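You operate a simulated robot arm through the tools that you are given. There is no shell and no other tool. Be economical: measure what you need, move in short steps, check, and stop when the job is done.

The job below is to be done with a simulated two-armed robot. You get a single attempt, and the scene is never put back.

TASK
Turn the corner knob of the round-pan balance till the 200 g weight reads true on spot five.
Fine: tare with the plate on, store the true reading once and nest the weight in the corner box; the other weights stay. Other keys and knobs, the mouse and the wooden box on the rollers stay as they are. Set down upright: large weight with teal ring.

The check looks at the end state, three seconds after you hand in, the way a careful person would. Anything else that was tipped, shoved, dropped, spilled or broken makes it a failure.

THE ROBOT
Two 7-joint arms with three-finger grippers on one trunk, on a base that drives. Base frame: it is fixed to the floor where the robot stands at the start and does not move with it; the origin is under the middle of the robot, x ahead of it, y to its left, z up. Lengths are in m, angles in rad, forces in N, time in s.
The left shoulder is at the start at [0.022, 0.154, 1.051], the right one opposite. With the tool pointing down near the work surface each hand reaches from about 0.2 to 0.62 m from the robot's upright axis, wherever it stands, measured 20 degrees to its own side. Places, roughly: black knob on control unit [0.5, 0.3, 0.8]; blue knob marked corner [0.7, 0.3, 0.9]; green slider on control unit [0.5, 0.3, 0.8]; key marked on on green-key balance [0.5, 0.7, 0.9]; key marked on on round-pan balance [0.5, 0.3, 0.9]; key marked print on green-key balance [0.5, 0.5, 0.9]; key marked ref on round-pan balance [0.5, 0.1, 0.9]; key marked store on round-pan balance [0.5, 0.1, 0.9]; key marked tare on green-key balance [0.5, 0.6, 0.9]; key marked tare on round-pan balance [0.5, 0.2, 0.9]; key marked zero on green-key balance [0.5, 0.6, 0.9]; key marked zero on round-pan balance [0.5, 0.2, 0.9]; latch of trim box [0.7, -0.5, 0.8]; left foot of green-key balance [0.5, 0.7, 0.8]; left foot of round-pan balance [0.8, 0.3, 0.9]; low balance with round pan [0.6, 0.2, 0.8]. Payload 2.69 kg a hand.
The TCP of each hand is the grasp point between the finger pads, 0.029 m short of the fingertips. In the tool frame z runs along the fingers and y along their closing line. The gripper opens to 0.12 m. The gripper's body begins 0.078 m behind the TCP.
Orientation is told as [roll, pitch, yaw] about the base's x, y, z axes, in that order, counted from this pose: with the fingers straight down and closing along the base's y, the tool's x points along the base's -x, its y along +y and its z along -z.

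THE INTERFACE
- The arms move only by the tool arm_command. It takes "left_steps", "right_steps" or both (then of equal length, played together; a hand with none holds still); each is a list that holds one entry, the list of rows, each a list of 7 numbers: the opening in per cent of the stroke, from 0 (shut) to 100 (fully open), then the shift along the base's x, y, z in units of 30 mm (1.0 is 30 mm), then the turn, a rotation vector about the base's x, y, z in units of 5 degrees (1.0 is 5 degrees). In form: [[[fingers, tx, ty, tz, wx, wy, wz], ...]]. A call has 1 to 20 rows; each row shifts and turns the commanded pose from where the row before left it. A call with a number of a shift or a turn outside -1 to 1 is refused whole. Each row takes 0.2 s and may step no farther than 0.05 m and 0.15 rad from the row before; otherwise, or with a gripper value out of range, the whole call is refused. A pose out of reach is approached as far as the arm can. The call stops where the force on the tool passes 90 N (or 10 N more than at its start, if that is more) or the arm is blocked; 0.2 s more then pass. The fingers move at their own pace and stop on an object; they squeeze with about 39 N. The grip force told is the motor's: it shows also when the fingers shut on nothing. Time passes only in rows, and 0.2 s behind the last, so rows that do not move let the fingers close. It gives the time, the measured TCP pose, the force on the tool (base axes), the opening and the grip force at its end, in the units of the frame above (readings bear some noise), with the torque about the TCP (base axes, N m) and any sound that the robot's microphone picked up.
- Cameras (640 x 400 px; columns grow to the right, rows downward): "scene" is now at [0.1249, 0.0258, 1.2216]; the picture's right is [0.26, -0.97, 0.00], its down [-0.37, -0.10, -0.92] and it looks along [0.89, 0.24, -0.38] (base axes); focal length 240 px, centre (320, 200). "left" rides on the left gripper at [0.063, 0, -0.104] in its tool frame; the picture's right is [-0.01, 1.00, 0.00], its down [-0.83, 0.00, -0.56] and it looks along [-0.56, 0.00, 0.83] (tool axes); focal length 275 px, centre (320, 200). "right" rides on the right gripper at [0.063, 0, -0.104] in its tool frame; the picture's right is [0.00, 1.00, 0.00], its down [-0.83, 0.00, -0.56] and it looks along [-0.56, 0.00, 0.83] (tool axes); focal length 275 px, centre (320, 200). There is no depth. A picture from a camera that has moved, and an enlarged one, comes with that camera's place and axes in the base frame and with its lens.
- grab_frame(camera): a new picture of that camera. The clock stands still meanwhile.
- raise_lower(by): slides the trunk up (or, below 0, down) by that many m; the arms and the scene camera ride with it, the base frame stays. It gives what a move gives, with no picture.
- steer(legs): drives the robot by 1 to 6 legs, each [ahead, left, turn to the left] in m, m and rad, along the robot's own axes; the way and the turn of a leg run together, so that a leg with both is an arc; at most 1.5 m and 3.142 rad a leg. The arms and the cameras ride along, it lands a little off, and it stops where it bumps. It gives what a move gives.
- head_to(pan, tilt): turns the head with the scene camera to pan (to the left, within 1.396 rad either way) and tilt (down, from -0.506 to 1.204), counted from straight ahead of the robot. It gives what a move gives.
- inspect(camera, box): a new picture of the part [left, top, right, bottom] of that camera's present view, enlarged. The clock stands still meanwhile.
- close_job(): hands the job in; it is judged then, once.

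Go step by step. Nothing tells you exact positions but the pictures and the camera data: compare them with the known pose of the tool, close in by small moves and look again before you grip or let go. The budget is 120 turns and 108 pictures, counting those below and the enlarged ones. Unless the task says otherwise, let go and move clear before handing in.

The tools are called after "Call:" as a command line: name --argument value ..., lists and objects as JSON in quotes. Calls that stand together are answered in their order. arm_command: Moves the arms, as the interface text tells. Its arguments: {"type":"object","properties":{"left_steps":{"type":"array","items":{"type":"array","items":{"type":"array","items":{"type":"number"}}}},"right_steps":{"type":"array","items":{"type":"array","items":{"type":"array","items":{"type":"number"}}}}},"required":[]} The other tools are called the same way: raise_lower (by) slides the trunk up or down; steer (legs) drives the base; head_to (pan, tilt) turns the head that bears the scene camera; grab_frame (camera) takes a picture; inspect (camera, box) takes an enlarged picture of a part of a camera's view; close_job () hands the job in.

At the start:

```text
clock: 0.0
left_position: [0.3175, 0.2527, 1.1521]
left_tcp_rot: [0.0, 0.001, 0.001]
left_wrist_force: [-0.5, -0.2, -0.2]
left_ft_torque: [-0.02, -0.01, -0.04]
left_grip_width: 0.12
left_gripper_force: 0.1
right_position: [0.3416, -0.042, 1.1274]
right_tcp_rot: [0.0, -0.001, -0.001]
right_wrist_force: [0.3, 0.5, -0.4]
right_ft_torque: [-0.01, 0.0, 0.02]
right_grip_width: 0.1201
right_gripper_force: 0.0
trunk travel left (down, up): [-0.413, 0.025]
robot x, y, heading: [0.0016, 0.001, -0.001]
head pan, tilt: [0.262, 0.394]
```

scene: 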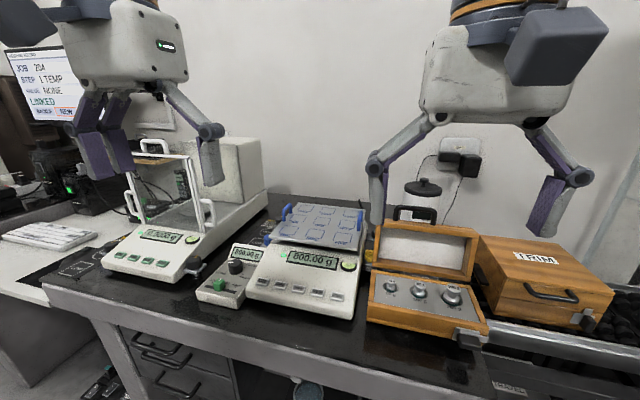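
right: 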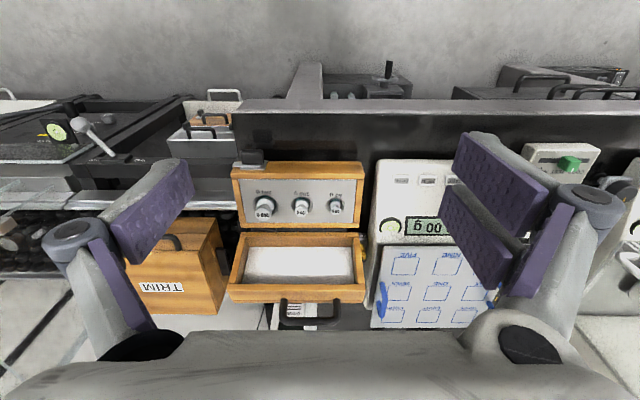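
left: 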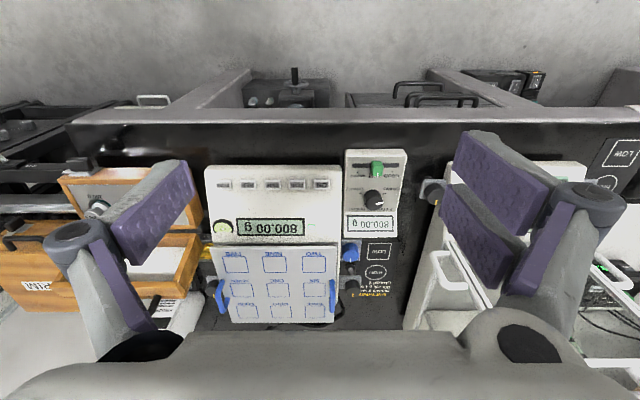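

I see the round-pan balance in the centre with a gridded plate on it reading about 800 g, a weight box to its right, and a screen at far left. I look closer at each.

Call:
inspect --camera "scene" --box '[190, 190, 380, 310]'

Call:
inspect --camera "scene" --box '[360, 200, 500, 350]'

Call:
inspect --camera "left" --box '[190, 140, 430, 340]'

Call:
inspect --camera "scene" --box '[0, 30, 100, 130]'

```text
3.33 times, centred on (285, 250) of scene
camera zoom: at [0.1249, 0.0258, 1.2216], right [0.26, -0.97, 0.0], down [-0.37, -0.1, -0.92], along [0.89, 0.24, -0.38], focal length 800 px, centre (437, 33)
```

zoom: 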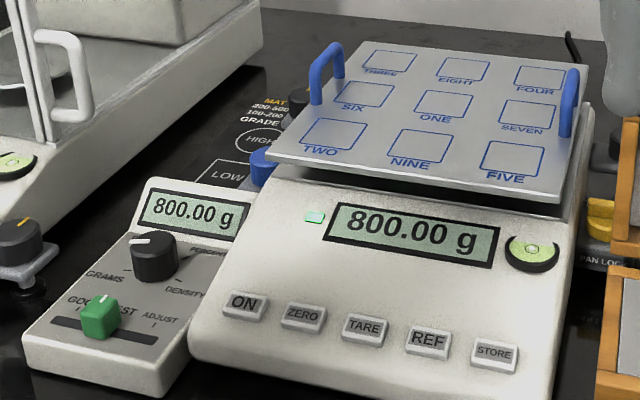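

```text
2.67 times, centred on (430, 275) of scene
camera zoom: at [0.1249, 0.0258, 1.2216], right [0.26, -0.97, 0.0], down [-0.37, -0.1, -0.92], along [0.89, 0.24, -0.38], focal length 640 px, centre (27, 0)
```

zoom: 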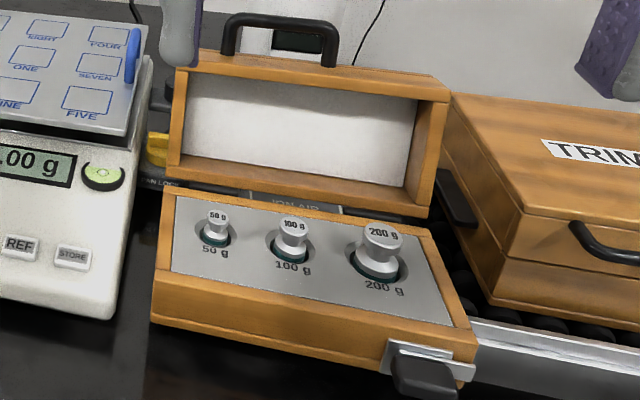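

```text
2.00 times, centred on (310, 240) of left
camera zoom: at [0.2556, 0.2531, 1.2567], right [0.0, 1.0, 0.0], down [0.83, 0.0, 0.56], along [0.56, 0.0, -0.83], focal length 551 px, centre (340, 120)
```

zoom: 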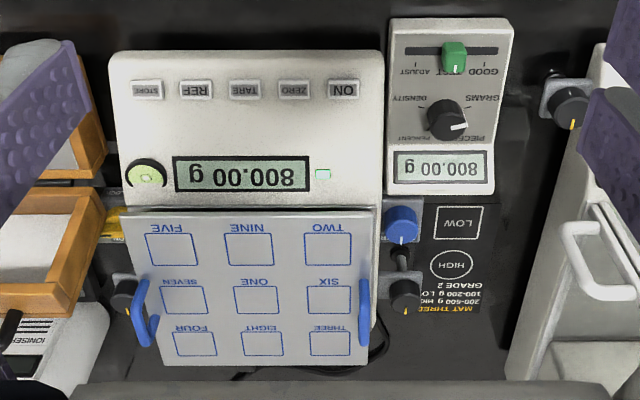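

```text
4.00 times, centred on (50, 80) of scene
camera zoom: at [0.1249, 0.0258, 1.2216], right [0.26, -0.97, 0.0], down [-0.37, -0.1, -0.92], along [0.89, 0.24, -0.38], focal length 959 px, centre (1400, 680)
```

zoom: 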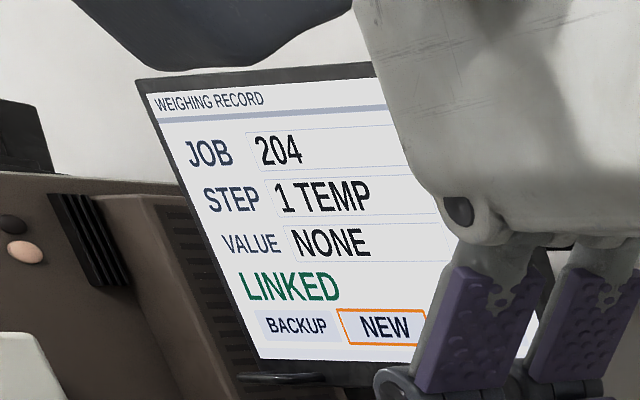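

Plate shows nine spots, with FIVE at the near right corner; the open box holds 50/100/200 g weights. I look around for labels and any other boxes.

Call:
inspect --camera "right" --box '[200, 80, 400, 330]'

Call:
head_to --pan -0.5 --tilt 0.5

Call:
grab_frame --camera "scene"

Call:
head_to --pan 0.9 --tilt 0.5

Call:
grab_frame --camera "scene"

Call:
head_to --pan 0.2 --tilt 0.9

Call:
grab_frame --camera "scene"

```text
1.60 times, centred on (300, 205) of right
camera zoom: at [0.2774, -0.0438, 1.2314], right [0.0, 1.0, 0.0], down [0.83, 0.0, 0.56], along [0.56, 0.0, -0.83], focal length 440 px, centre (352, 192)
```

zoom: 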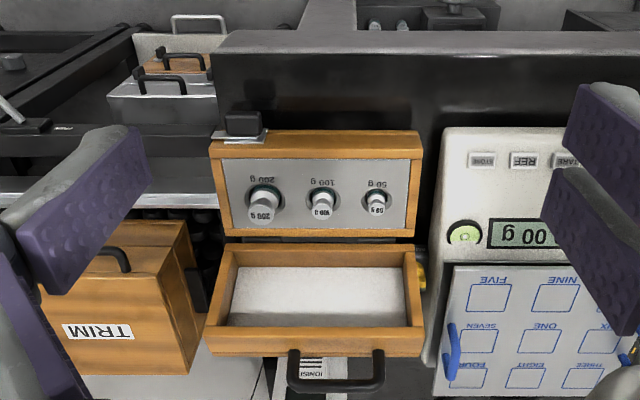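

```text
clock: 1.1
left_position: [0.318, 0.2536, 1.1521]
left_tcp_rot: [0.001, 0.0, 0.003]
left_wrist_force: [0.1, 0.8, 0.5]
left_ft_torque: [-0.02, 0.0, 0.01]
left_grip_width: 0.12
left_gripper_force: 0.0
right_position: [0.3411, -0.042, 1.1278]
right_tcp_rot: [0.0, 0.001, -0.002]
right_wrist_force: [0.5, 0.1, 0.4]
right_ft_torque: [0.03, 0.0, 0.01]
right_grip_width: 0.1201
right_gripper_force: 0.1
trunk travel left (down, up): [-0.413, 0.025]
robot x, y, heading: [-0.0036, 0.0025, -0.002]
head pan, tilt: [-0.499, 0.499]
```

```text
99 pictures are left
camera scene: at [0.1153, -0.0417, 1.212], right [-0.48, -0.88, 0.0], down [-0.42, 0.23, -0.88], along [0.77, -0.42, -0.48], focal length 240 px, centre (320, 200)
```

scene: 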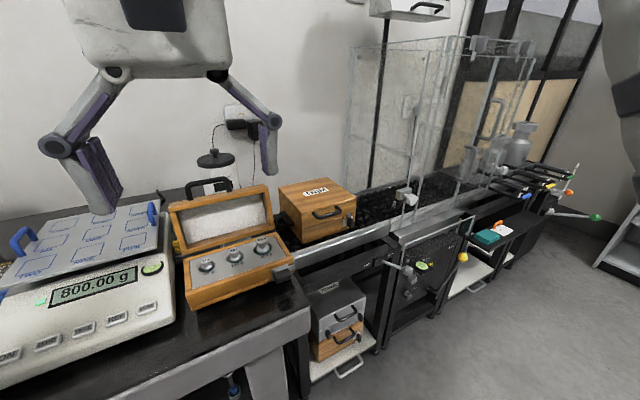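

```text
clock: 2.6
left_position: [0.3187, 0.2526, 1.1524]
left_tcp_rot: [-0.002, 0.0, 0.003]
left_wrist_force: [-0.1, -0.4, -0.2]
left_ft_torque: [-0.02, 0.0, 0.01]
left_grip_width: 0.1203
left_gripper_force: 0.1
right_position: [0.3412, -0.0421, 1.1271]
right_tcp_rot: [0.001, 0.0, 0.001]
right_wrist_force: [0.1, 0.8, 0.5]
right_ft_torque: [-0.02, 0.01, 0.0]
right_grip_width: 0.1201
right_gripper_force: 0.0
trunk travel left (down, up): [-0.413, 0.025]
robot x, y, heading: [0.0017, 0.0026, -0.001]
head pan, tilt: [0.901, 0.499]
```

```text
98 pictures are left
camera scene: at [0.092, 0.0731, 1.212], right [0.78, -0.62, 0.0], down [-0.3, -0.37, -0.88], along [0.55, 0.69, -0.48], focal length 240 px, centre (320, 200)
```

scene: 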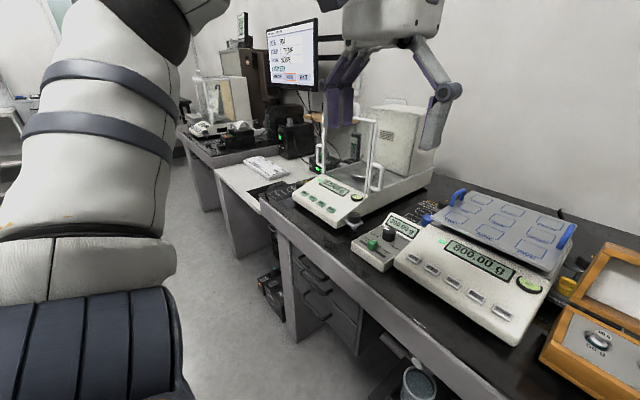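

```text
clock: 3.7
left_position: [0.3168, 0.2531, 1.1518]
left_tcp_rot: [-0.001, 0.0, 0.002]
left_wrist_force: [0.5, 0.0, 0.5]
left_ft_torque: [-0.04, 0.01, -0.01]
left_grip_width: 0.1198
left_gripper_force: 0.1
right_position: [0.3421, -0.0425, 1.1267]
right_tcp_rot: [0.0, 0.0, -0.002]
right_wrist_force: [0.5, -0.2, -0.6]
right_ft_torque: [0.03, 0.01, -0.01]
right_grip_width: 0.12
right_gripper_force: 0.0
trunk travel left (down, up): [-0.413, 0.025]
robot x, y, heading: [0.0007, 0.0018, -0.001]
head pan, tilt: [0.201, 0.901]
```

```text
97 pictures are left
camera scene: at [0.1094, 0.0169, 1.1782], right [0.2, -0.98, 0.0], down [-0.77, -0.16, -0.62], along [0.61, 0.12, -0.78], focal length 240 px, centre (320, 200)
```

scene: 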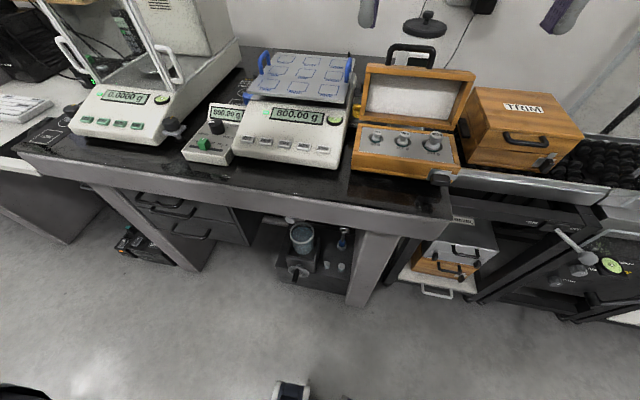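

The open box on the bench is the likely corner box; I check the labels of the shelf boxes and others.

Call:
inspect --camera "scene" --box '[400, 200, 520, 310]'

Call:
inspect --camera "scene" --box '[340, 50, 480, 190]'

Call:
inspect --camera "scene" --box '[180, 40, 360, 180]'

```text
3.64 times, centred on (460, 255) of scene
camera zoom: at [0.1094, 0.0169, 1.1782], right [0.2, -0.98, 0.0], down [-0.77, -0.16, -0.62], along [0.61, 0.12, -0.78], focal length 872 px, centre (-189, 0)
```

zoom: 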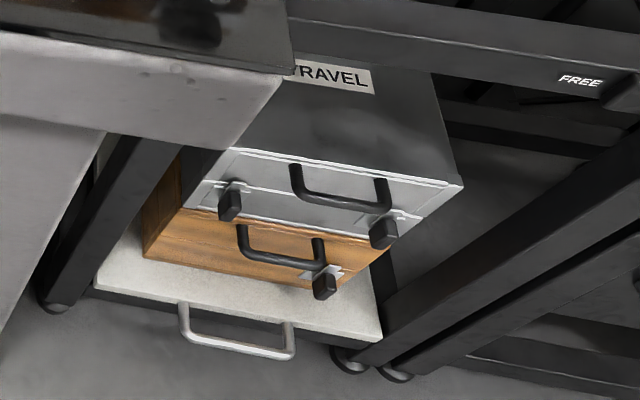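

```text
2.86 times, centred on (410, 120) of scene
camera zoom: at [0.1094, 0.0169, 1.1782], right [0.2, -0.98, 0.0], down [-0.77, -0.16, -0.62], along [0.61, 0.12, -0.78], focal length 685 px, centre (63, 429)
```

zoom: 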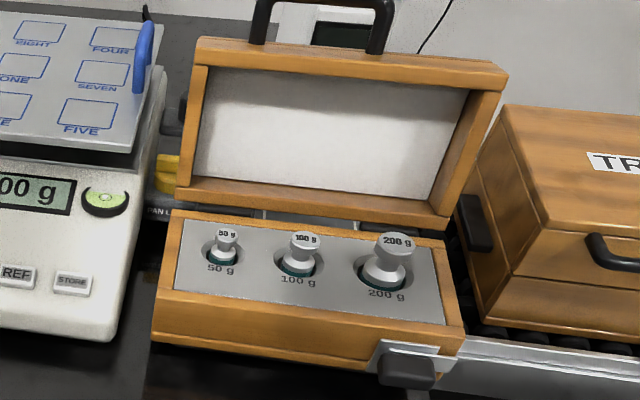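

```text
2.86 times, centred on (270, 110) of scene
camera zoom: at [0.1094, 0.0169, 1.1782], right [0.2, -0.98, 0.0], down [-0.77, -0.16, -0.62], along [0.61, 0.12, -0.78], focal length 685 px, centre (463, 457)
```

zoom: 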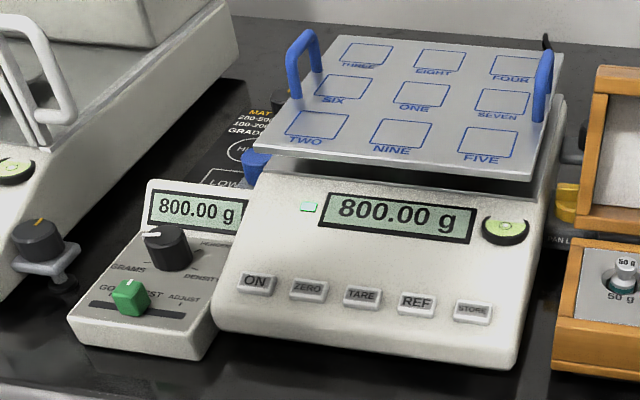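

Estimates: TARE (0.495,0.173,0.857), STORE (0.495,0.09,0.857), spot FIVE (0.63,0.10,0.913), 200 g top (0.53,-0.13,0.898), blue knob (0.65,0.314,0.866). I check the floor clearance before driving nearer.

Call:
head_to --pan 0.1 --tilt 1.2

Call:
grab_frame --camera "scene"

```text
clock: 4.5
left_position: [0.3173, 0.2523, 1.1519]
left_tcp_rot: [0.001, -0.001, 0.002]
left_wrist_force: [-0.3, 0.6, -0.9]
left_ft_torque: [-0.01, -0.01, -0.05]
left_grip_width: 0.12
left_gripper_force: 0.0
right_position: [0.3424, -0.0427, 1.1262]
right_tcp_rot: [-0.002, 0.0, -0.002]
right_wrist_force: [14.2, -10.1, -25.4]
right_ft_torque: [1.34, -0.2, 0.86]
right_grip_width: 0.12
right_gripper_force: 0.0
trunk travel left (down, up): [-0.413, 0.025]
robot x, y, heading: [0.0007, -0.0043, 0.002]
head pan, tilt: [0.099, 1.201]
```

```text
93 pictures are left
camera scene: at [0.0977, 0.0098, 1.1637], right [0.13, -0.99, 0.0], down [-0.89, -0.11, -0.45], along [0.44, 0.06, -0.89], focal length 240 px, centre (320, 200)
```

scene: 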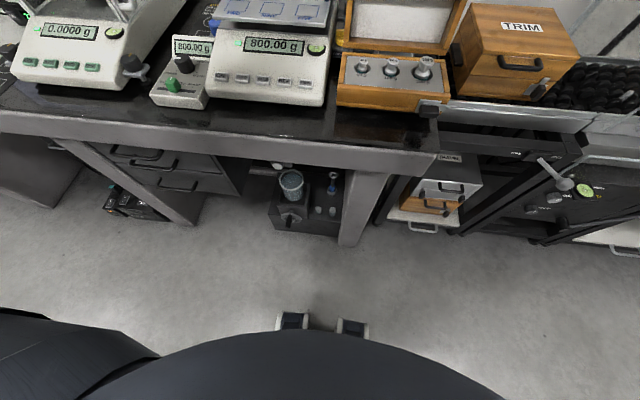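

The floor ahead is clear. The right wrist showed an odd force; I'll watch it as I drive a little ahead and left.

Call:
steer --legs '[[0.08, 0.0, 0.0], [0.0, 0.14, 0.0]]'

Call:
head_to --pan 0.0 --tilt 0.75

Call:
grab_frame --camera "scene"

Call:
grab_frame --camera "right"

Call:
grab_frame --camera "left"

```text
clock: 6.9
left_position: [0.3971, 0.3928, 1.1522]
left_tcp_rot: [-0.002, 0.0, 0.001]
left_wrist_force: [-0.7, 0.4, -0.4]
left_ft_torque: [-0.01, 0.01, 0.02]
left_grip_width: 0.1196
left_gripper_force: 0.0
right_position: [0.4202, 0.0963, 1.1282]
right_tcp_rot: [-0.001, 0.001, 0.0]
right_wrist_force: [24.7, -11.2, -25.4]
right_ft_torque: [1.5, 0.97, 1.02]
right_grip_width: 0.1197
right_gripper_force: 0.0
trunk travel left (down, up): [-0.413, 0.025]
robot x, y, heading: [0.0833, 0.1341, -0.002]
head pan, tilt: [0.099, 1.201]
```

```text
clock: 7.8
left_position: [0.3969, 0.3929, 1.1523]
left_tcp_rot: [0.002, 0.0, 0.002]
left_wrist_force: [-0.4, -0.5, -0.5]
left_ft_torque: [-0.01, -0.04, -0.02]
left_grip_width: 0.1199
left_gripper_force: 0.1
right_position: [0.4206, 0.0971, 1.1267]
right_tcp_rot: [0.001, -0.002, 0.0]
right_wrist_force: [-0.2, 0.7, 0.0]
right_ft_torque: [-0.03, 0.02, 0.01]
right_grip_width: 0.1202
right_gripper_force: 0.1
trunk travel left (down, up): [-0.413, 0.025]
robot x, y, heading: [0.0785, 0.1392, -0.004]
head pan, tilt: [0.0, 0.75]
```

```text
92 pictures are left
camera scene: at [0.1977, 0.1411, 1.19], right [0.0, -1.0, 0.0], down [-0.68, 0.0, -0.73], along [0.73, 0.0, -0.68], focal length 240 px, centre (320, 200)
```

scene: 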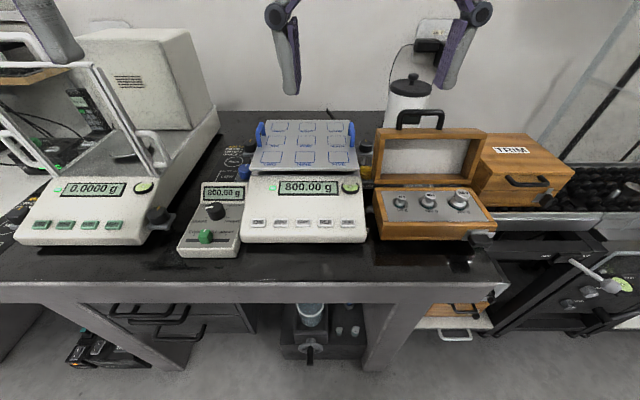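

```text
91 pictures are left
camera right: at [0.3569, 0.0955, 1.2313], right [0.0, 1.0, 0.0], down [0.83, 0.0, 0.56], along [0.56, 0.0, -0.83], focal length 275 px, centre (320, 200)
```

right: 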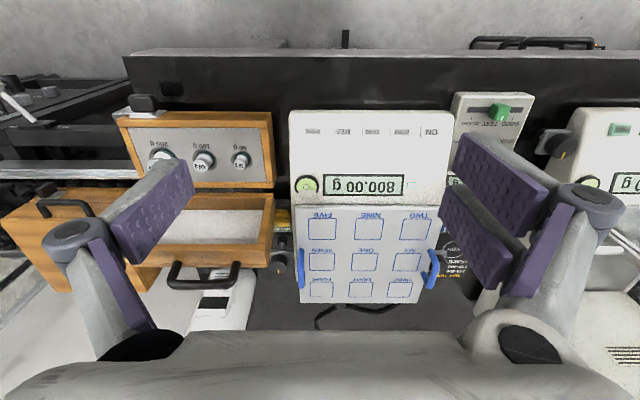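

```text
90 pictures are left
camera left: at [0.335, 0.3924, 1.2567], right [0.0, 1.0, 0.0], down [0.83, 0.0, 0.56], along [0.56, 0.0, -0.83], focal length 275 px, centre (320, 200)
```

left: 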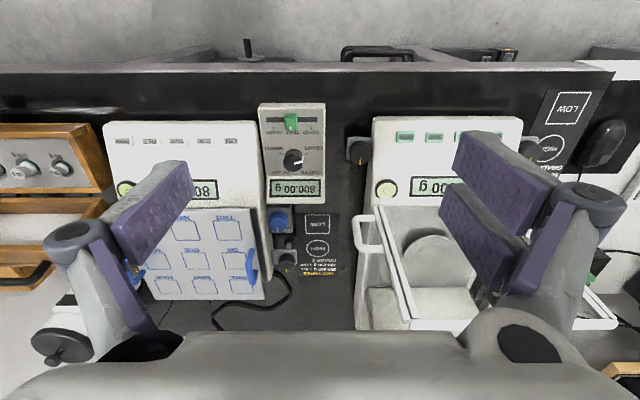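

Robot is placed well. I bring the closed right hand above the TARE key.

Call:
arm_command --right_steps '[[[0, 0.413, 0.422, -0.983, 0, 0, 0], [0, 0.413, 0.422, -0.983, 0, 0, 0], [0, 0.413, 0.422, -0.983, 0, 0, 0], [0, 0.413, 0.422, -0.983, 0, 0, 0], [0, 0.413, 0.422, -0.983, 0, 0, 0], [0, 0.413, 0.422, -0.983, 0, 0, 0], [0, 0, 0, 0, 0, 0, 0]]]'

Call:
grab_frame --camera "right"

Call:
inspect --camera "scene" --box '[230, 110, 390, 250]'

```text
clock: 9.4
left_position: [0.3969, 0.3919, 1.1525]
left_tcp_rot: [0.0, -0.002, 0.001]
left_wrist_force: [-0.7, 0.1, -0.1]
left_ft_torque: [-0.01, -0.03, -0.01]
left_grip_width: 0.1197
left_gripper_force: 0.2
right_position: [0.4951, 0.1733, 0.952]
right_tcp_rot: [0.0, -0.001, 0.0]
right_wrist_force: [-0.4, -0.4, 1.0]
right_ft_torque: [-0.03, 0.01, 0.03]
right_grip_width: 0.0001
right_gripper_force: 28.2
trunk travel left (down, up): [-0.413, 0.025]
robot x, y, heading: [0.0789, 0.1408, -0.003]
head pan, tilt: [0.0, 0.75]
```

```text
89 pictures are left
camera right: at [0.4313, 0.172, 1.0547], right [0.0, 1.0, 0.0], down [0.83, 0.0, 0.56], along [0.56, 0.0, -0.83], focal length 275 px, centre (320, 200)
```

right: 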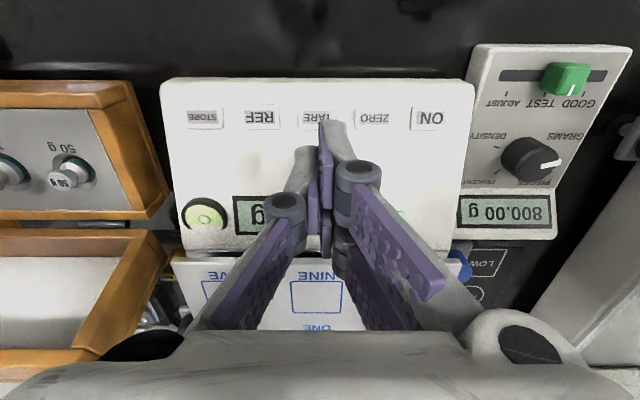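

```text
2.86 times, centred on (310, 180) of scene
camera zoom: at [0.1974, 0.1409, 1.1901], right [0.0, -1.0, 0.0], down [-0.68, 0.0, -0.73], along [0.73, 0.0, -0.68], focal length 685 px, centre (349, 257)
```

zoom: 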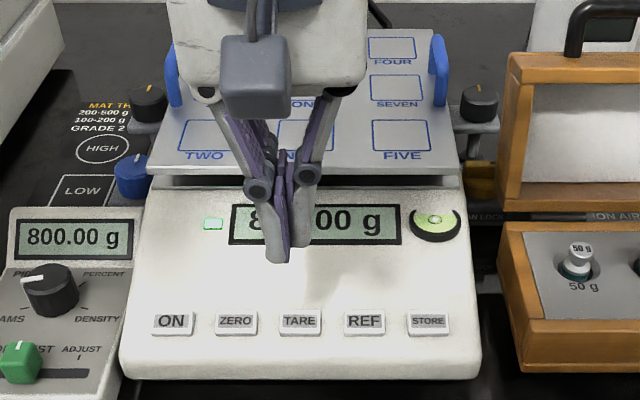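

TARE is right below at (0.4945,0.173,0.857). I lower to just above it.

Call:
arm_command --right_steps '[[[0, 0, 0, -0.9, 0, 0, 0], [0, 0, 0, -0.9, 0, 0, 0], [0, 0, 0, -0.15, 0, 0, 0]]]'

Call:
inspect --camera "right" --box '[220, 60, 420, 260]'

Call:
inspect --camera "scene" --box '[230, 110, 390, 250]'

```text
clock: 10.2
left_position: [0.3964, 0.3916, 1.1533]
left_tcp_rot: [0.001, 0.0, 0.002]
left_wrist_force: [0.5, 0.5, -0.6]
left_ft_torque: [-0.04, 0.01, 0.01]
left_grip_width: 0.1201
left_gripper_force: 0.1
right_position: [0.4952, 0.1736, 0.8911]
right_tcp_rot: [0.0, 0.0, 0.0]
right_wrist_force: [-0.1, 0.1, 0.7]
right_ft_torque: [0.0, 0.01, 0.0]
right_grip_width: 0.0
right_gripper_force: 28.5
trunk travel left (down, up): [-0.413, 0.025]
robot x, y, heading: [0.0818, 0.1397, -0.002]
head pan, tilt: [0.0, 0.75]
```

```text
2.00 times, centred on (320, 160) of right
camera zoom: at [0.4316, 0.1719, 0.9953], right [0.0, 1.0, 0.0], down [0.83, 0.0, 0.56], along [0.56, 0.0, -0.83], focal length 551 px, centre (320, 280)
```

zoom: 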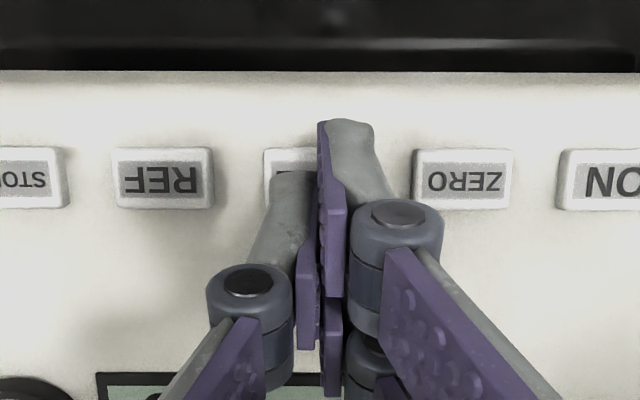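

```text
2.86 times, centred on (310, 180) of scene
camera zoom: at [0.1977, 0.1411, 1.1901], right [0.0, -1.0, 0.0], down [-0.68, 0.0, -0.73], along [0.73, 0.0, -0.68], focal length 685 px, centre (349, 257)
```

zoom: 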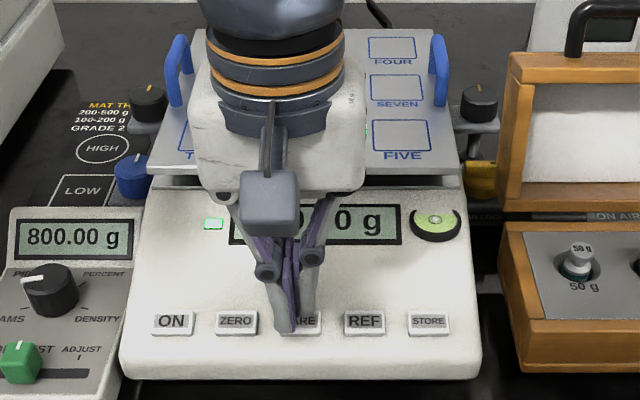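

The fingertip is slightly left of the key centre; I shift 5 mm right and press in small steps.

Call:
arm_command --right_steps '[[[0, 0, -0.17, 0, 0, 0, 0], [0, 0, 0, -0.1, 0, 0, 0], [0, 0, 0, -0.07, 0, 0, 0], [0, 0, 0, 0, 0, 0, 0]]]'

Call:
inspect --camera "scene" --box '[230, 110, 390, 250]'

```text
clock: 11.2
left_position: [0.3988, 0.3918, 1.1527]
left_tcp_rot: [0.0, 0.0, 0.002]
left_wrist_force: [-0.6, -0.2, 0.1]
left_ft_torque: [-0.02, -0.01, 0.01]
left_grip_width: 0.1199
left_gripper_force: 0.1
right_position: [0.4949, 0.1689, 0.8865]
right_tcp_rot: [-0.002, 0.002, 0.001]
right_wrist_force: [-0.2, 0.2, -0.1]
right_ft_torque: [-0.02, -0.01, 0.0]
right_grip_width: 0.0001
right_gripper_force: 28.2
trunk travel left (down, up): [-0.413, 0.025]
robot x, y, heading: [0.0772, 0.14, -0.001]
head pan, tilt: [0.0, 0.75]
```

```text
2.86 times, centred on (310, 180) of scene
camera zoom: at [0.1978, 0.1411, 1.19], right [0.0, -1.0, 0.0], down [-0.68, 0.0, -0.73], along [0.73, 0.0, -0.68], focal length 685 px, centre (349, 257)
```

zoom: 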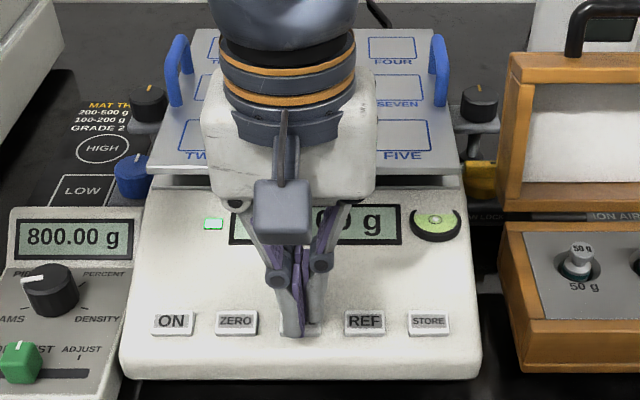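

Still no contact; press on in 2 mm steps.

Call:
arm_command --right_steps '[[[0, 0, 0, -0.06, 0, 0, 0], [0, 0, 0, -0.06, 0, 0, 0], [0, 0, 0, 0, 0, 0, 0]]]'

Call:
inspect --camera "scene" --box '[230, 110, 390, 250]'

```text
clock: 12.0
left_position: [0.3959, 0.3926, 1.1529]
left_tcp_rot: [-0.002, 0.0, 0.001]
left_wrist_force: [-0.2, -0.4, -0.1]
left_ft_torque: [0.0, 0.02, -0.02]
left_grip_width: 0.1201
left_gripper_force: 0.1
right_position: [0.4946, 0.1674, 0.8832]
right_tcp_rot: [0.001, -0.001, 0.0]
right_wrist_force: [0.0, -0.6, -0.4]
right_ft_torque: [-0.01, 0.03, -0.01]
right_grip_width: 0.0001
right_gripper_force: 28.8
trunk travel left (down, up): [-0.413, 0.025]
robot x, y, heading: [0.0827, 0.1388, 0.004]
head pan, tilt: [0.0, 0.75]
```

```text
2.86 times, centred on (310, 180) of scene
camera zoom: at [0.1978, 0.1411, 1.19], right [0.0, -1.0, 0.0], down [-0.68, 0.0, -0.73], along [0.73, 0.0, -0.68], focal length 685 px, centre (349, 257)
```

zoom: 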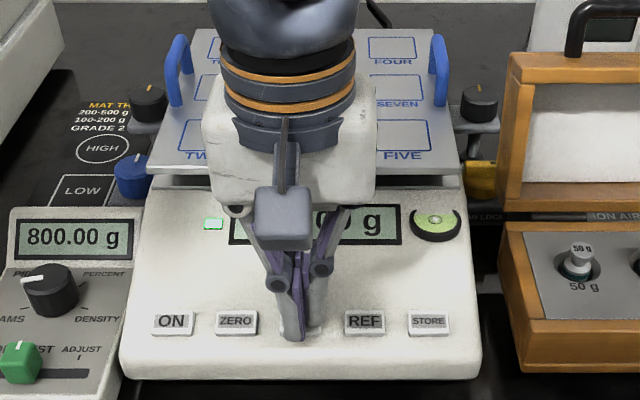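

Call:
arm_command --right_steps '[[[0, 0, 0, -0.06, 0, 0, 0], [0, 0, 0, -0.06, 0, 0, 0], [0, 0, 0, 0, 0, 0, 0]]]'

Call:
inspect --camera "right" --box '[220, 60, 420, 260]'

Call:
inspect --camera "scene" --box '[170, 160, 330, 260]'

```text
clock: 12.8
left_position: [0.3978, 0.3909, 1.154]
left_tcp_rot: [0.0, -0.001, 0.001]
left_wrist_force: [-0.3, -0.1, -0.1]
left_ft_torque: [-0.02, 0.03, 0.01]
left_grip_width: 0.1198
left_gripper_force: 0.0
right_position: [0.4961, 0.1683, 0.8789]
right_tcp_rot: [0.001, -0.002, 0.001]
right_wrist_force: [0.6, -0.3, 6.2]
right_ft_torque: [0.06, -0.12, 0.03]
right_grip_width: 0.006
right_gripper_force: 28.5
trunk travel left (down, up): [-0.413, 0.025]
robot x, y, heading: [0.0773, 0.1364, -0.001]
head pan, tilt: [0.0, 0.75]
```

```text
2.00 times, centred on (320, 160) of right
camera zoom: at [0.4316, 0.1667, 0.9839], right [0.0, 1.0, 0.0], down [0.83, 0.0, 0.56], along [0.56, 0.0, -0.83], focal length 551 px, centre (320, 280)
```

zoom: 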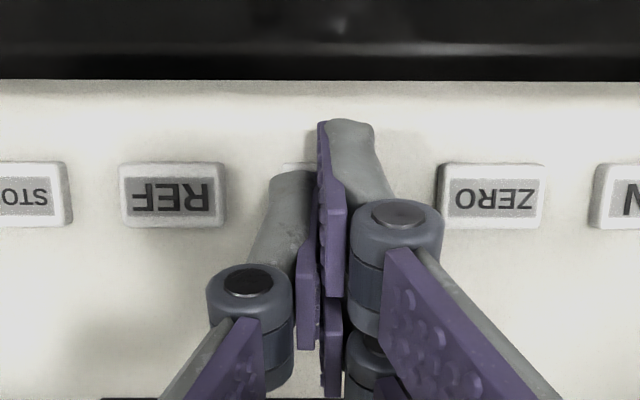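

```text
4.00 times, centred on (250, 210) of scene
camera zoom: at [0.1974, 0.1411, 1.1902], right [0.0, -1.0, 0.0], down [-0.68, 0.0, -0.73], along [0.73, 0.0, -0.68], focal length 959 px, centre (600, 160)
```

zoom: 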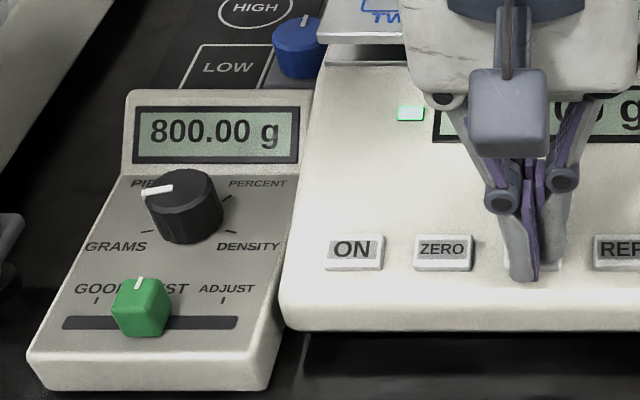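

Contact at 6 N; press slightly further.

Call:
arm_command --right_steps '[[[0, 0, 0, -0.05, 0, 0, 0], [0, 0, 0, -0.05, 0, 0, 0], [0, 0, 0, 0, 0, 0, 0]]]'

Call:
inspect --camera "scene" --box '[170, 160, 330, 260]'

```text
clock: 13.6
left_position: [0.396, 0.3919, 1.1532]
left_tcp_rot: [0.001, -0.004, 0.001]
left_wrist_force: [-0.8, -0.5, 0.3]
left_ft_torque: [-0.01, -0.03, 0.02]
left_grip_width: 0.1199
left_gripper_force: 0.2
right_position: [0.4955, 0.1672, 0.8802]
right_tcp_rot: [0.001, -0.008, -0.002]
right_wrist_force: [-0.9, -1.6, 32.0]
right_ft_torque: [0.07, -0.67, 0.05]
right_grip_width: 0.0062
right_gripper_force: 28.6
trunk travel left (down, up): [-0.413, 0.025]
robot x, y, heading: [0.0807, 0.1413, 0.001]
head pan, tilt: [0.0, 0.75]
heard: click
```

```text
4.00 times, centred on (250, 210) of scene
camera zoom: at [0.1956, 0.1408, 1.1907], right [0.0, -1.0, 0.0], down [-0.68, 0.0, -0.73], along [0.73, 0.0, -0.68], focal length 959 px, centre (600, 160)
```

zoom: 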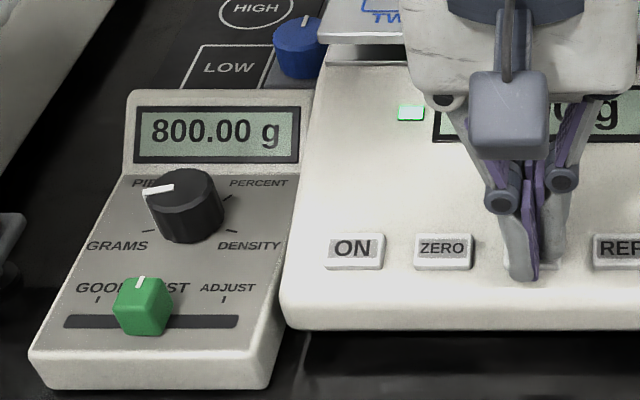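

Click heard. I lift off and read the displays.

Call:
arm_command --right_steps '[[[0, 0, 0, 0.5, 0, 0, 0], [0, 0, 0, 1, 0, 0, 0], [0, 0, 0, 1, 0, 0, 0], [0, 0, -1, 1, 0, 0, 0], [0, 0, -1, 0, 0, 0, 0], [0, 0, -1, 0, 0, 0, 0]]]'

Call:
inspect --camera "scene" --box '[170, 110, 390, 250]'

```text
clock: 15.0
left_position: [0.3978, 0.3926, 1.1532]
left_tcp_rot: [-0.001, -0.002, 0.001]
left_wrist_force: [-0.9, 0.2, 0.0]
left_ft_torque: [0.02, 0.01, -0.02]
left_grip_width: 0.1201
left_gripper_force: 0.0
right_position: [0.4958, 0.0774, 0.9814]
right_tcp_rot: [-0.004, -0.002, -0.001]
right_wrist_force: [0.2, -0.3, 0.0]
right_ft_torque: [-0.02, 0.0, 0.0]
right_grip_width: 0.0
right_gripper_force: 28.1
trunk travel left (down, up): [-0.413, 0.025]
robot x, y, heading: [0.0767, 0.1374, 0.005]
head pan, tilt: [0.0, 0.75]
```

```text
2.86 times, centred on (280, 180) of scene
camera zoom: at [0.1975, 0.1405, 1.1901], right [0.0, -1.0, 0.0], down [-0.68, 0.0, -0.73], along [0.73, 0.0, -0.68], focal length 685 px, centre (434, 257)
```

zoom: 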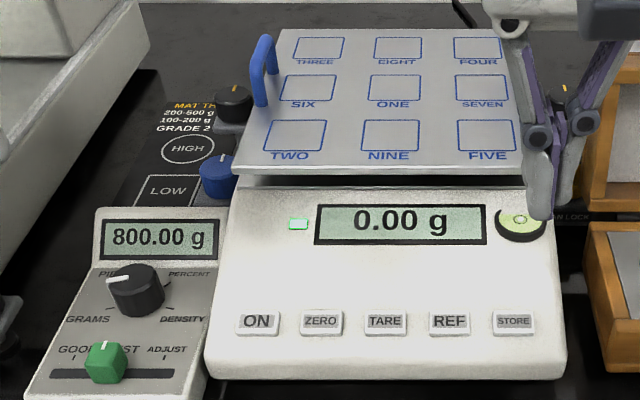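

Tare done: 0.00 g. Now I bring the right hand over the 200 g weight with the fingers half open.

Call:
arm_command --right_steps '[[[0, 0, -1, 0.5, 0, 0, 0], [0, 0, -1, 0.5, 0, 0, 0], [50, 0, -1, 0.5, 0, 0, 0], [50, 0.1, -1, 0, 0, 0, 0], [50, 0.1, -1, 0, 0, 0, 0], [50, 0.1, -1, 0, 0, 0, 0], [50, 0.1, -0.9, 0, 0, 0, 0], [50, 0, 0, 0, 0, 0, 0]]]'

Call:
grab_frame --camera "right"

Call:
inspect --camera "scene" --box '[350, 100, 510, 260]'

```text
clock: 16.8
left_position: [0.3969, 0.3924, 1.152]
left_tcp_rot: [0.001, -0.001, 0.002]
left_wrist_force: [-0.2, 0.6, -0.1]
left_ft_torque: [0.0, 0.0, 0.0]
left_grip_width: 0.1198
left_gripper_force: 0.1
right_position: [0.5074, -0.1283, 1.0266]
right_tcp_rot: [0.0, -0.001, 0.0]
right_wrist_force: [-0.1, -0.5, -0.5]
right_ft_torque: [0.04, -0.02, -0.04]
right_grip_width: 0.0598
right_gripper_force: 0.2
trunk travel left (down, up): [-0.413, 0.025]
robot x, y, heading: [0.0807, 0.1389, 0.003]
head pan, tilt: [0.0, 0.75]
```

```text
79 pictures are left
camera right: at [0.4438, -0.1303, 1.1304], right [0.0, 1.0, 0.0], down [0.83, 0.0, 0.56], along [0.56, 0.0, -0.83], focal length 275 px, centre (320, 200)
```

right: 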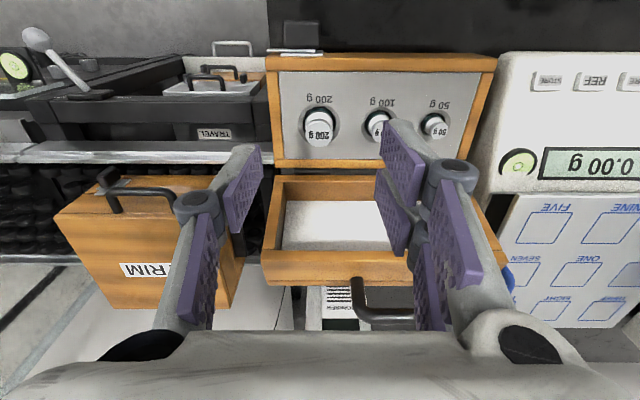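

```text
2.50 times, centred on (430, 180) of scene
camera zoom: at [0.1978, 0.1413, 1.19], right [0.0, -1.0, 0.0], down [-0.68, 0.0, -0.73], along [0.73, 0.0, -0.68], focal length 600 px, centre (45, 250)
```

zoom: 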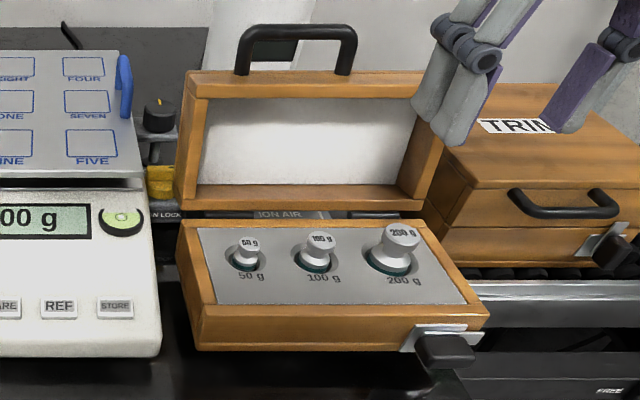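

Refined weight at about (0.535,-0.129,0.89 top), panel near z 0.867. I descend partway and look again.

Call:
arm_command --right_steps '[[[50, 0.3, 0, -0.8, 0, 0, 0], [50, 0.3, 0, -0.8, 0, 0, 0], [50, 0.3, 0, -0.8, 0, 0, 0], [50, 0, 0, 0, 0, 0, 0]]]'

Call:
grab_frame --camera "right"

Call:
inspect --camera "scene" --box '[390, 140, 510, 240]'

```text
clock: 17.8
left_position: [0.3966, 0.3933, 1.1523]
left_tcp_rot: [0.0, -0.002, 0.0]
left_wrist_force: [-1.0, -0.4, -0.4]
left_ft_torque: [0.01, 0.03, 0.03]
left_grip_width: 0.1202
left_gripper_force: 0.1
right_position: [0.5343, -0.129, 0.9537]
right_tcp_rot: [0.0, -0.001, 0.001]
right_wrist_force: [0.0, -0.7, -0.3]
right_ft_torque: [-0.03, 0.02, 0.02]
right_grip_width: 0.0599
right_gripper_force: 0.0
trunk travel left (down, up): [-0.413, 0.025]
robot x, y, heading: [0.0792, 0.1418, 0.001]
head pan, tilt: [0.0, 0.75]
```

```text
77 pictures are left
camera right: at [0.4708, -0.1298, 1.0583], right [0.0, 1.0, 0.0], down [0.83, 0.0, 0.56], along [0.56, 0.0, -0.83], focal length 275 px, centre (320, 200)
```

right: 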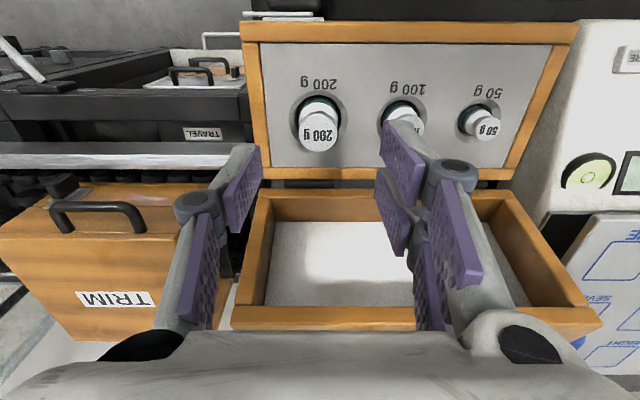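

```text
4.00 times, centred on (450, 190) of scene
camera zoom: at [0.1974, 0.1411, 1.1901], right [0.0, -1.0, 0.0], down [-0.68, 0.0, -0.73], along [0.73, 0.0, -0.68], focal length 959 px, centre (-200, 240)
```

zoom: 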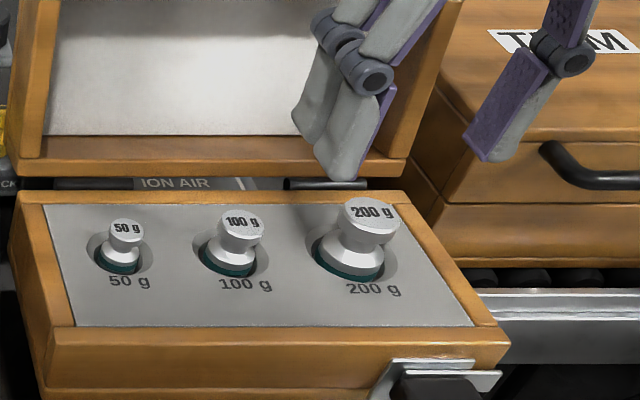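

Weight axis about (0.537,-0.130), head top near 0.889. I lower so the tips straddle the head just above the panel.

Call:
arm_command --right_steps '[[[50, 0.09, -0.03, -0.6, 0, 0, 0], [50, 0, 0, -0.6, 0, 0, 0], [50, 0, 0, -0.5, 0, 0, 0], [50, 0, 0, 0, 0, 0, 0]]]'

Call:
inspect --camera "right" --box '[220, 60, 420, 260]'

Call:
inspect --camera "scene" --box '[390, 140, 510, 240]'

```text
clock: 18.8
left_position: [0.3959, 0.3919, 1.1528]
left_tcp_rot: [0.001, -0.003, 0.001]
left_wrist_force: [0.3, -0.2, -0.7]
left_ft_torque: [0.01, -0.02, 0.01]
left_grip_width: 0.12
left_gripper_force: 0.1
right_position: [0.5365, -0.1297, 0.902]
right_tcp_rot: [0.0, 0.0, -0.001]
right_wrist_force: [-0.2, 1.0, -0.6]
right_ft_torque: [-0.01, 0.03, 0.01]
right_grip_width: 0.0601
right_gripper_force: 0.1
trunk travel left (down, up): [-0.413, 0.025]
robot x, y, heading: [0.0805, 0.1395, 0.002]
head pan, tilt: [0.0, 0.75]
```

```text
2.00 times, centred on (320, 160) of right
camera zoom: at [0.4733, -0.1311, 1.007], right [0.0, 1.0, 0.0], down [0.83, 0.0, 0.56], along [0.56, 0.0, -0.83], focal length 551 px, centre (320, 280)
```

zoom: 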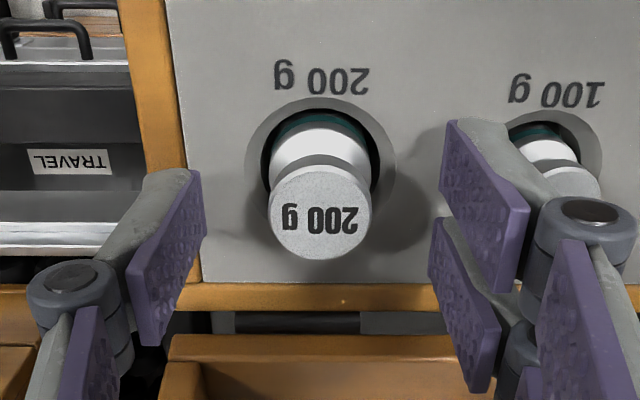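

```text
4.00 times, centred on (450, 190) of scene
camera zoom: at [0.1976, 0.1411, 1.1901], right [0.0, -1.0, 0.0], down [-0.68, 0.0, -0.73], along [0.73, 0.0, -0.68], focal length 959 px, centre (-200, 240)
```

zoom: 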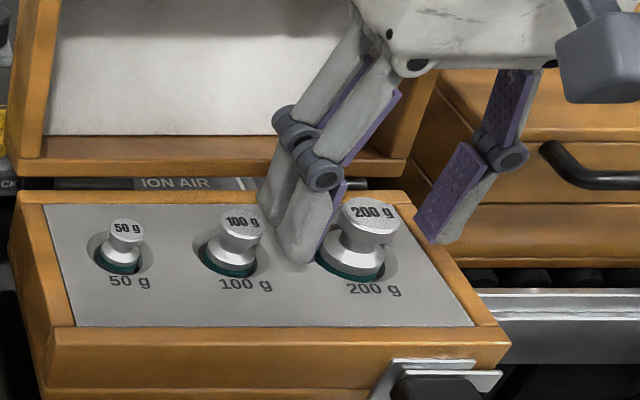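

Aligned within a few mm. I go 3 mm lower and close on the head.

Call:
arm_command --right_steps '[[[50, -0.05, 0, -0.1, 0, 0, 0], [30, 0, 0, 0, 0, 0, 0], [24, 0, 0, 0, 0, 0, 0], [21, 0, 0, 0, 0, 0, 0], [18, 0, 0, 0, 0, 0, 0], [10, 0, 0, 0, 0, 0, 0], [0, 0, 0, 0, 0, 0, 0], [0, 0, 0, 0, 0, 0, 0]]]'

Call:
inspect --camera "right" --box '[220, 60, 420, 260]'

Call:
inspect --camera "scene" --box '[390, 140, 510, 240]'

```text
clock: 20.6
left_position: [0.3971, 0.3928, 1.1528]
left_tcp_rot: [0.0, -0.001, 0.001]
left_wrist_force: [-0.3, 0.6, -0.2]
left_ft_torque: [-0.03, 0.03, -0.03]
left_grip_width: 0.1201
left_gripper_force: 0.0
right_position: [0.5364, -0.1293, 0.901]
right_tcp_rot: [0.001, 0.001, 0.001]
right_wrist_force: [-0.3, -0.5, -0.9]
right_ft_torque: [0.0, 0.01, 0.03]
right_grip_width: 0.0233
right_gripper_force: 38.9
trunk travel left (down, up): [-0.413, 0.025]
robot x, y, heading: [0.0781, 0.1395, -0.002]
head pan, tilt: [0.0, 0.75]
```

```text
2.00 times, centred on (320, 160) of right
camera zoom: at [0.472, -0.1314, 1.0043], right [0.0, 1.0, 0.0], down [0.83, 0.0, 0.56], along [0.56, 0.0, -0.83], focal length 551 px, centre (320, 280)
```

zoom: 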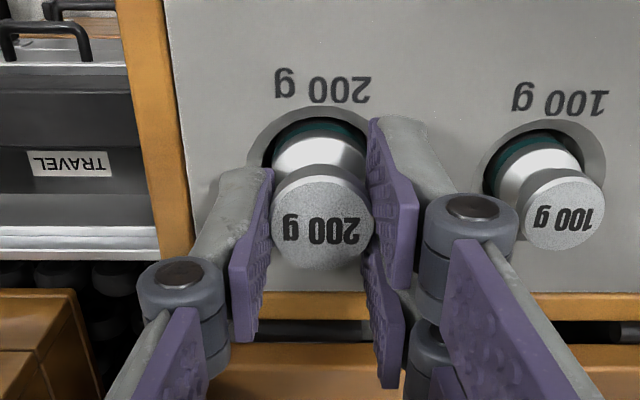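

```text
4.00 times, centred on (450, 190) of scene
camera zoom: at [0.1978, 0.1411, 1.19], right [0.0, -1.0, 0.0], down [-0.68, 0.0, -0.73], along [0.73, 0.0, -0.68], focal length 959 px, centre (-200, 240)
```

zoom: 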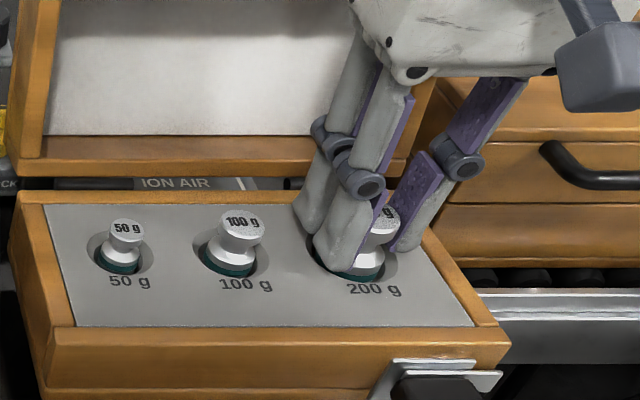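

Gripped (0.0233 m). I lift straight up and check it is held upright.

Call:
arm_command --right_steps '[[[0, 0, 0, 0.4, 0, 0, 0], [0, 0, 0, 0.6, 0, 0, 0], [0, 0, 0, 0.8, 0, 0, 0], [0, 0, 0, 0.8, 0, 0, 0], [0, 0, 0, 0.8, 0, 0, 0], [0, 0, 0, 0, 0, 0, 0]]]'

Call:
grab_frame --camera "right"

Call:
grab_frame --camera "scene"

```text
clock: 22.0
left_position: [0.3976, 0.3926, 1.1522]
left_tcp_rot: [0.0, 0.0, 0.003]
left_wrist_force: [0.0, 0.5, 0.7]
left_ft_torque: [0.04, 0.01, 0.02]
left_grip_width: 0.1199
left_gripper_force: 0.0
right_position: [0.5357, -0.131, 1.0031]
right_tcp_rot: [0.002, 0.001, 0.001]
right_wrist_force: [-1.2, -0.9, -2.2]
right_ft_torque: [-0.01, 0.0, -0.02]
right_grip_width: 0.023
right_gripper_force: 38.9
trunk travel left (down, up): [-0.413, 0.025]
robot x, y, heading: [0.0839, 0.1413, 0.0]
head pan, tilt: [0.0, 0.75]
```

```text
71 pictures are left
camera right: at [0.472, -0.1319, 1.1068], right [0.0, 1.0, 0.0], down [0.83, 0.0, 0.56], along [0.56, 0.0, -0.83], focal length 275 px, centre (320, 200)
```

right: 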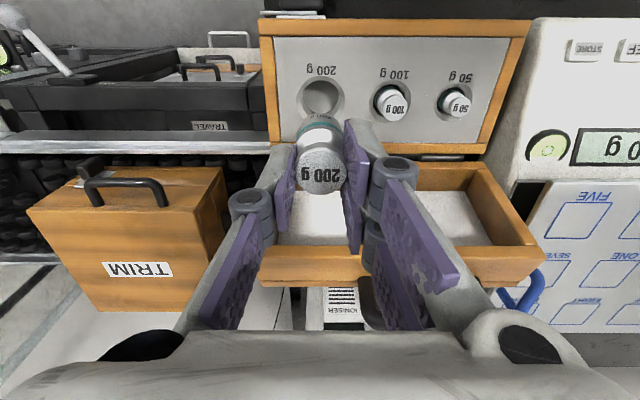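

```text
70 pictures are left
camera scene: at [0.1981, 0.141, 1.19], right [0.0, -1.0, 0.0], down [-0.68, 0.0, -0.73], along [0.73, 0.0, -0.68], focal length 240 px, centre (320, 200)
```

scene: 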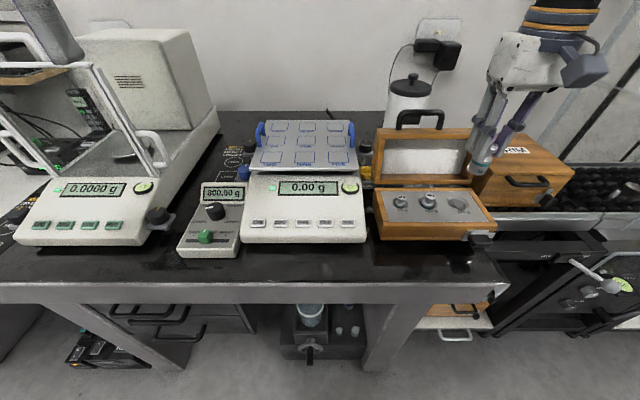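

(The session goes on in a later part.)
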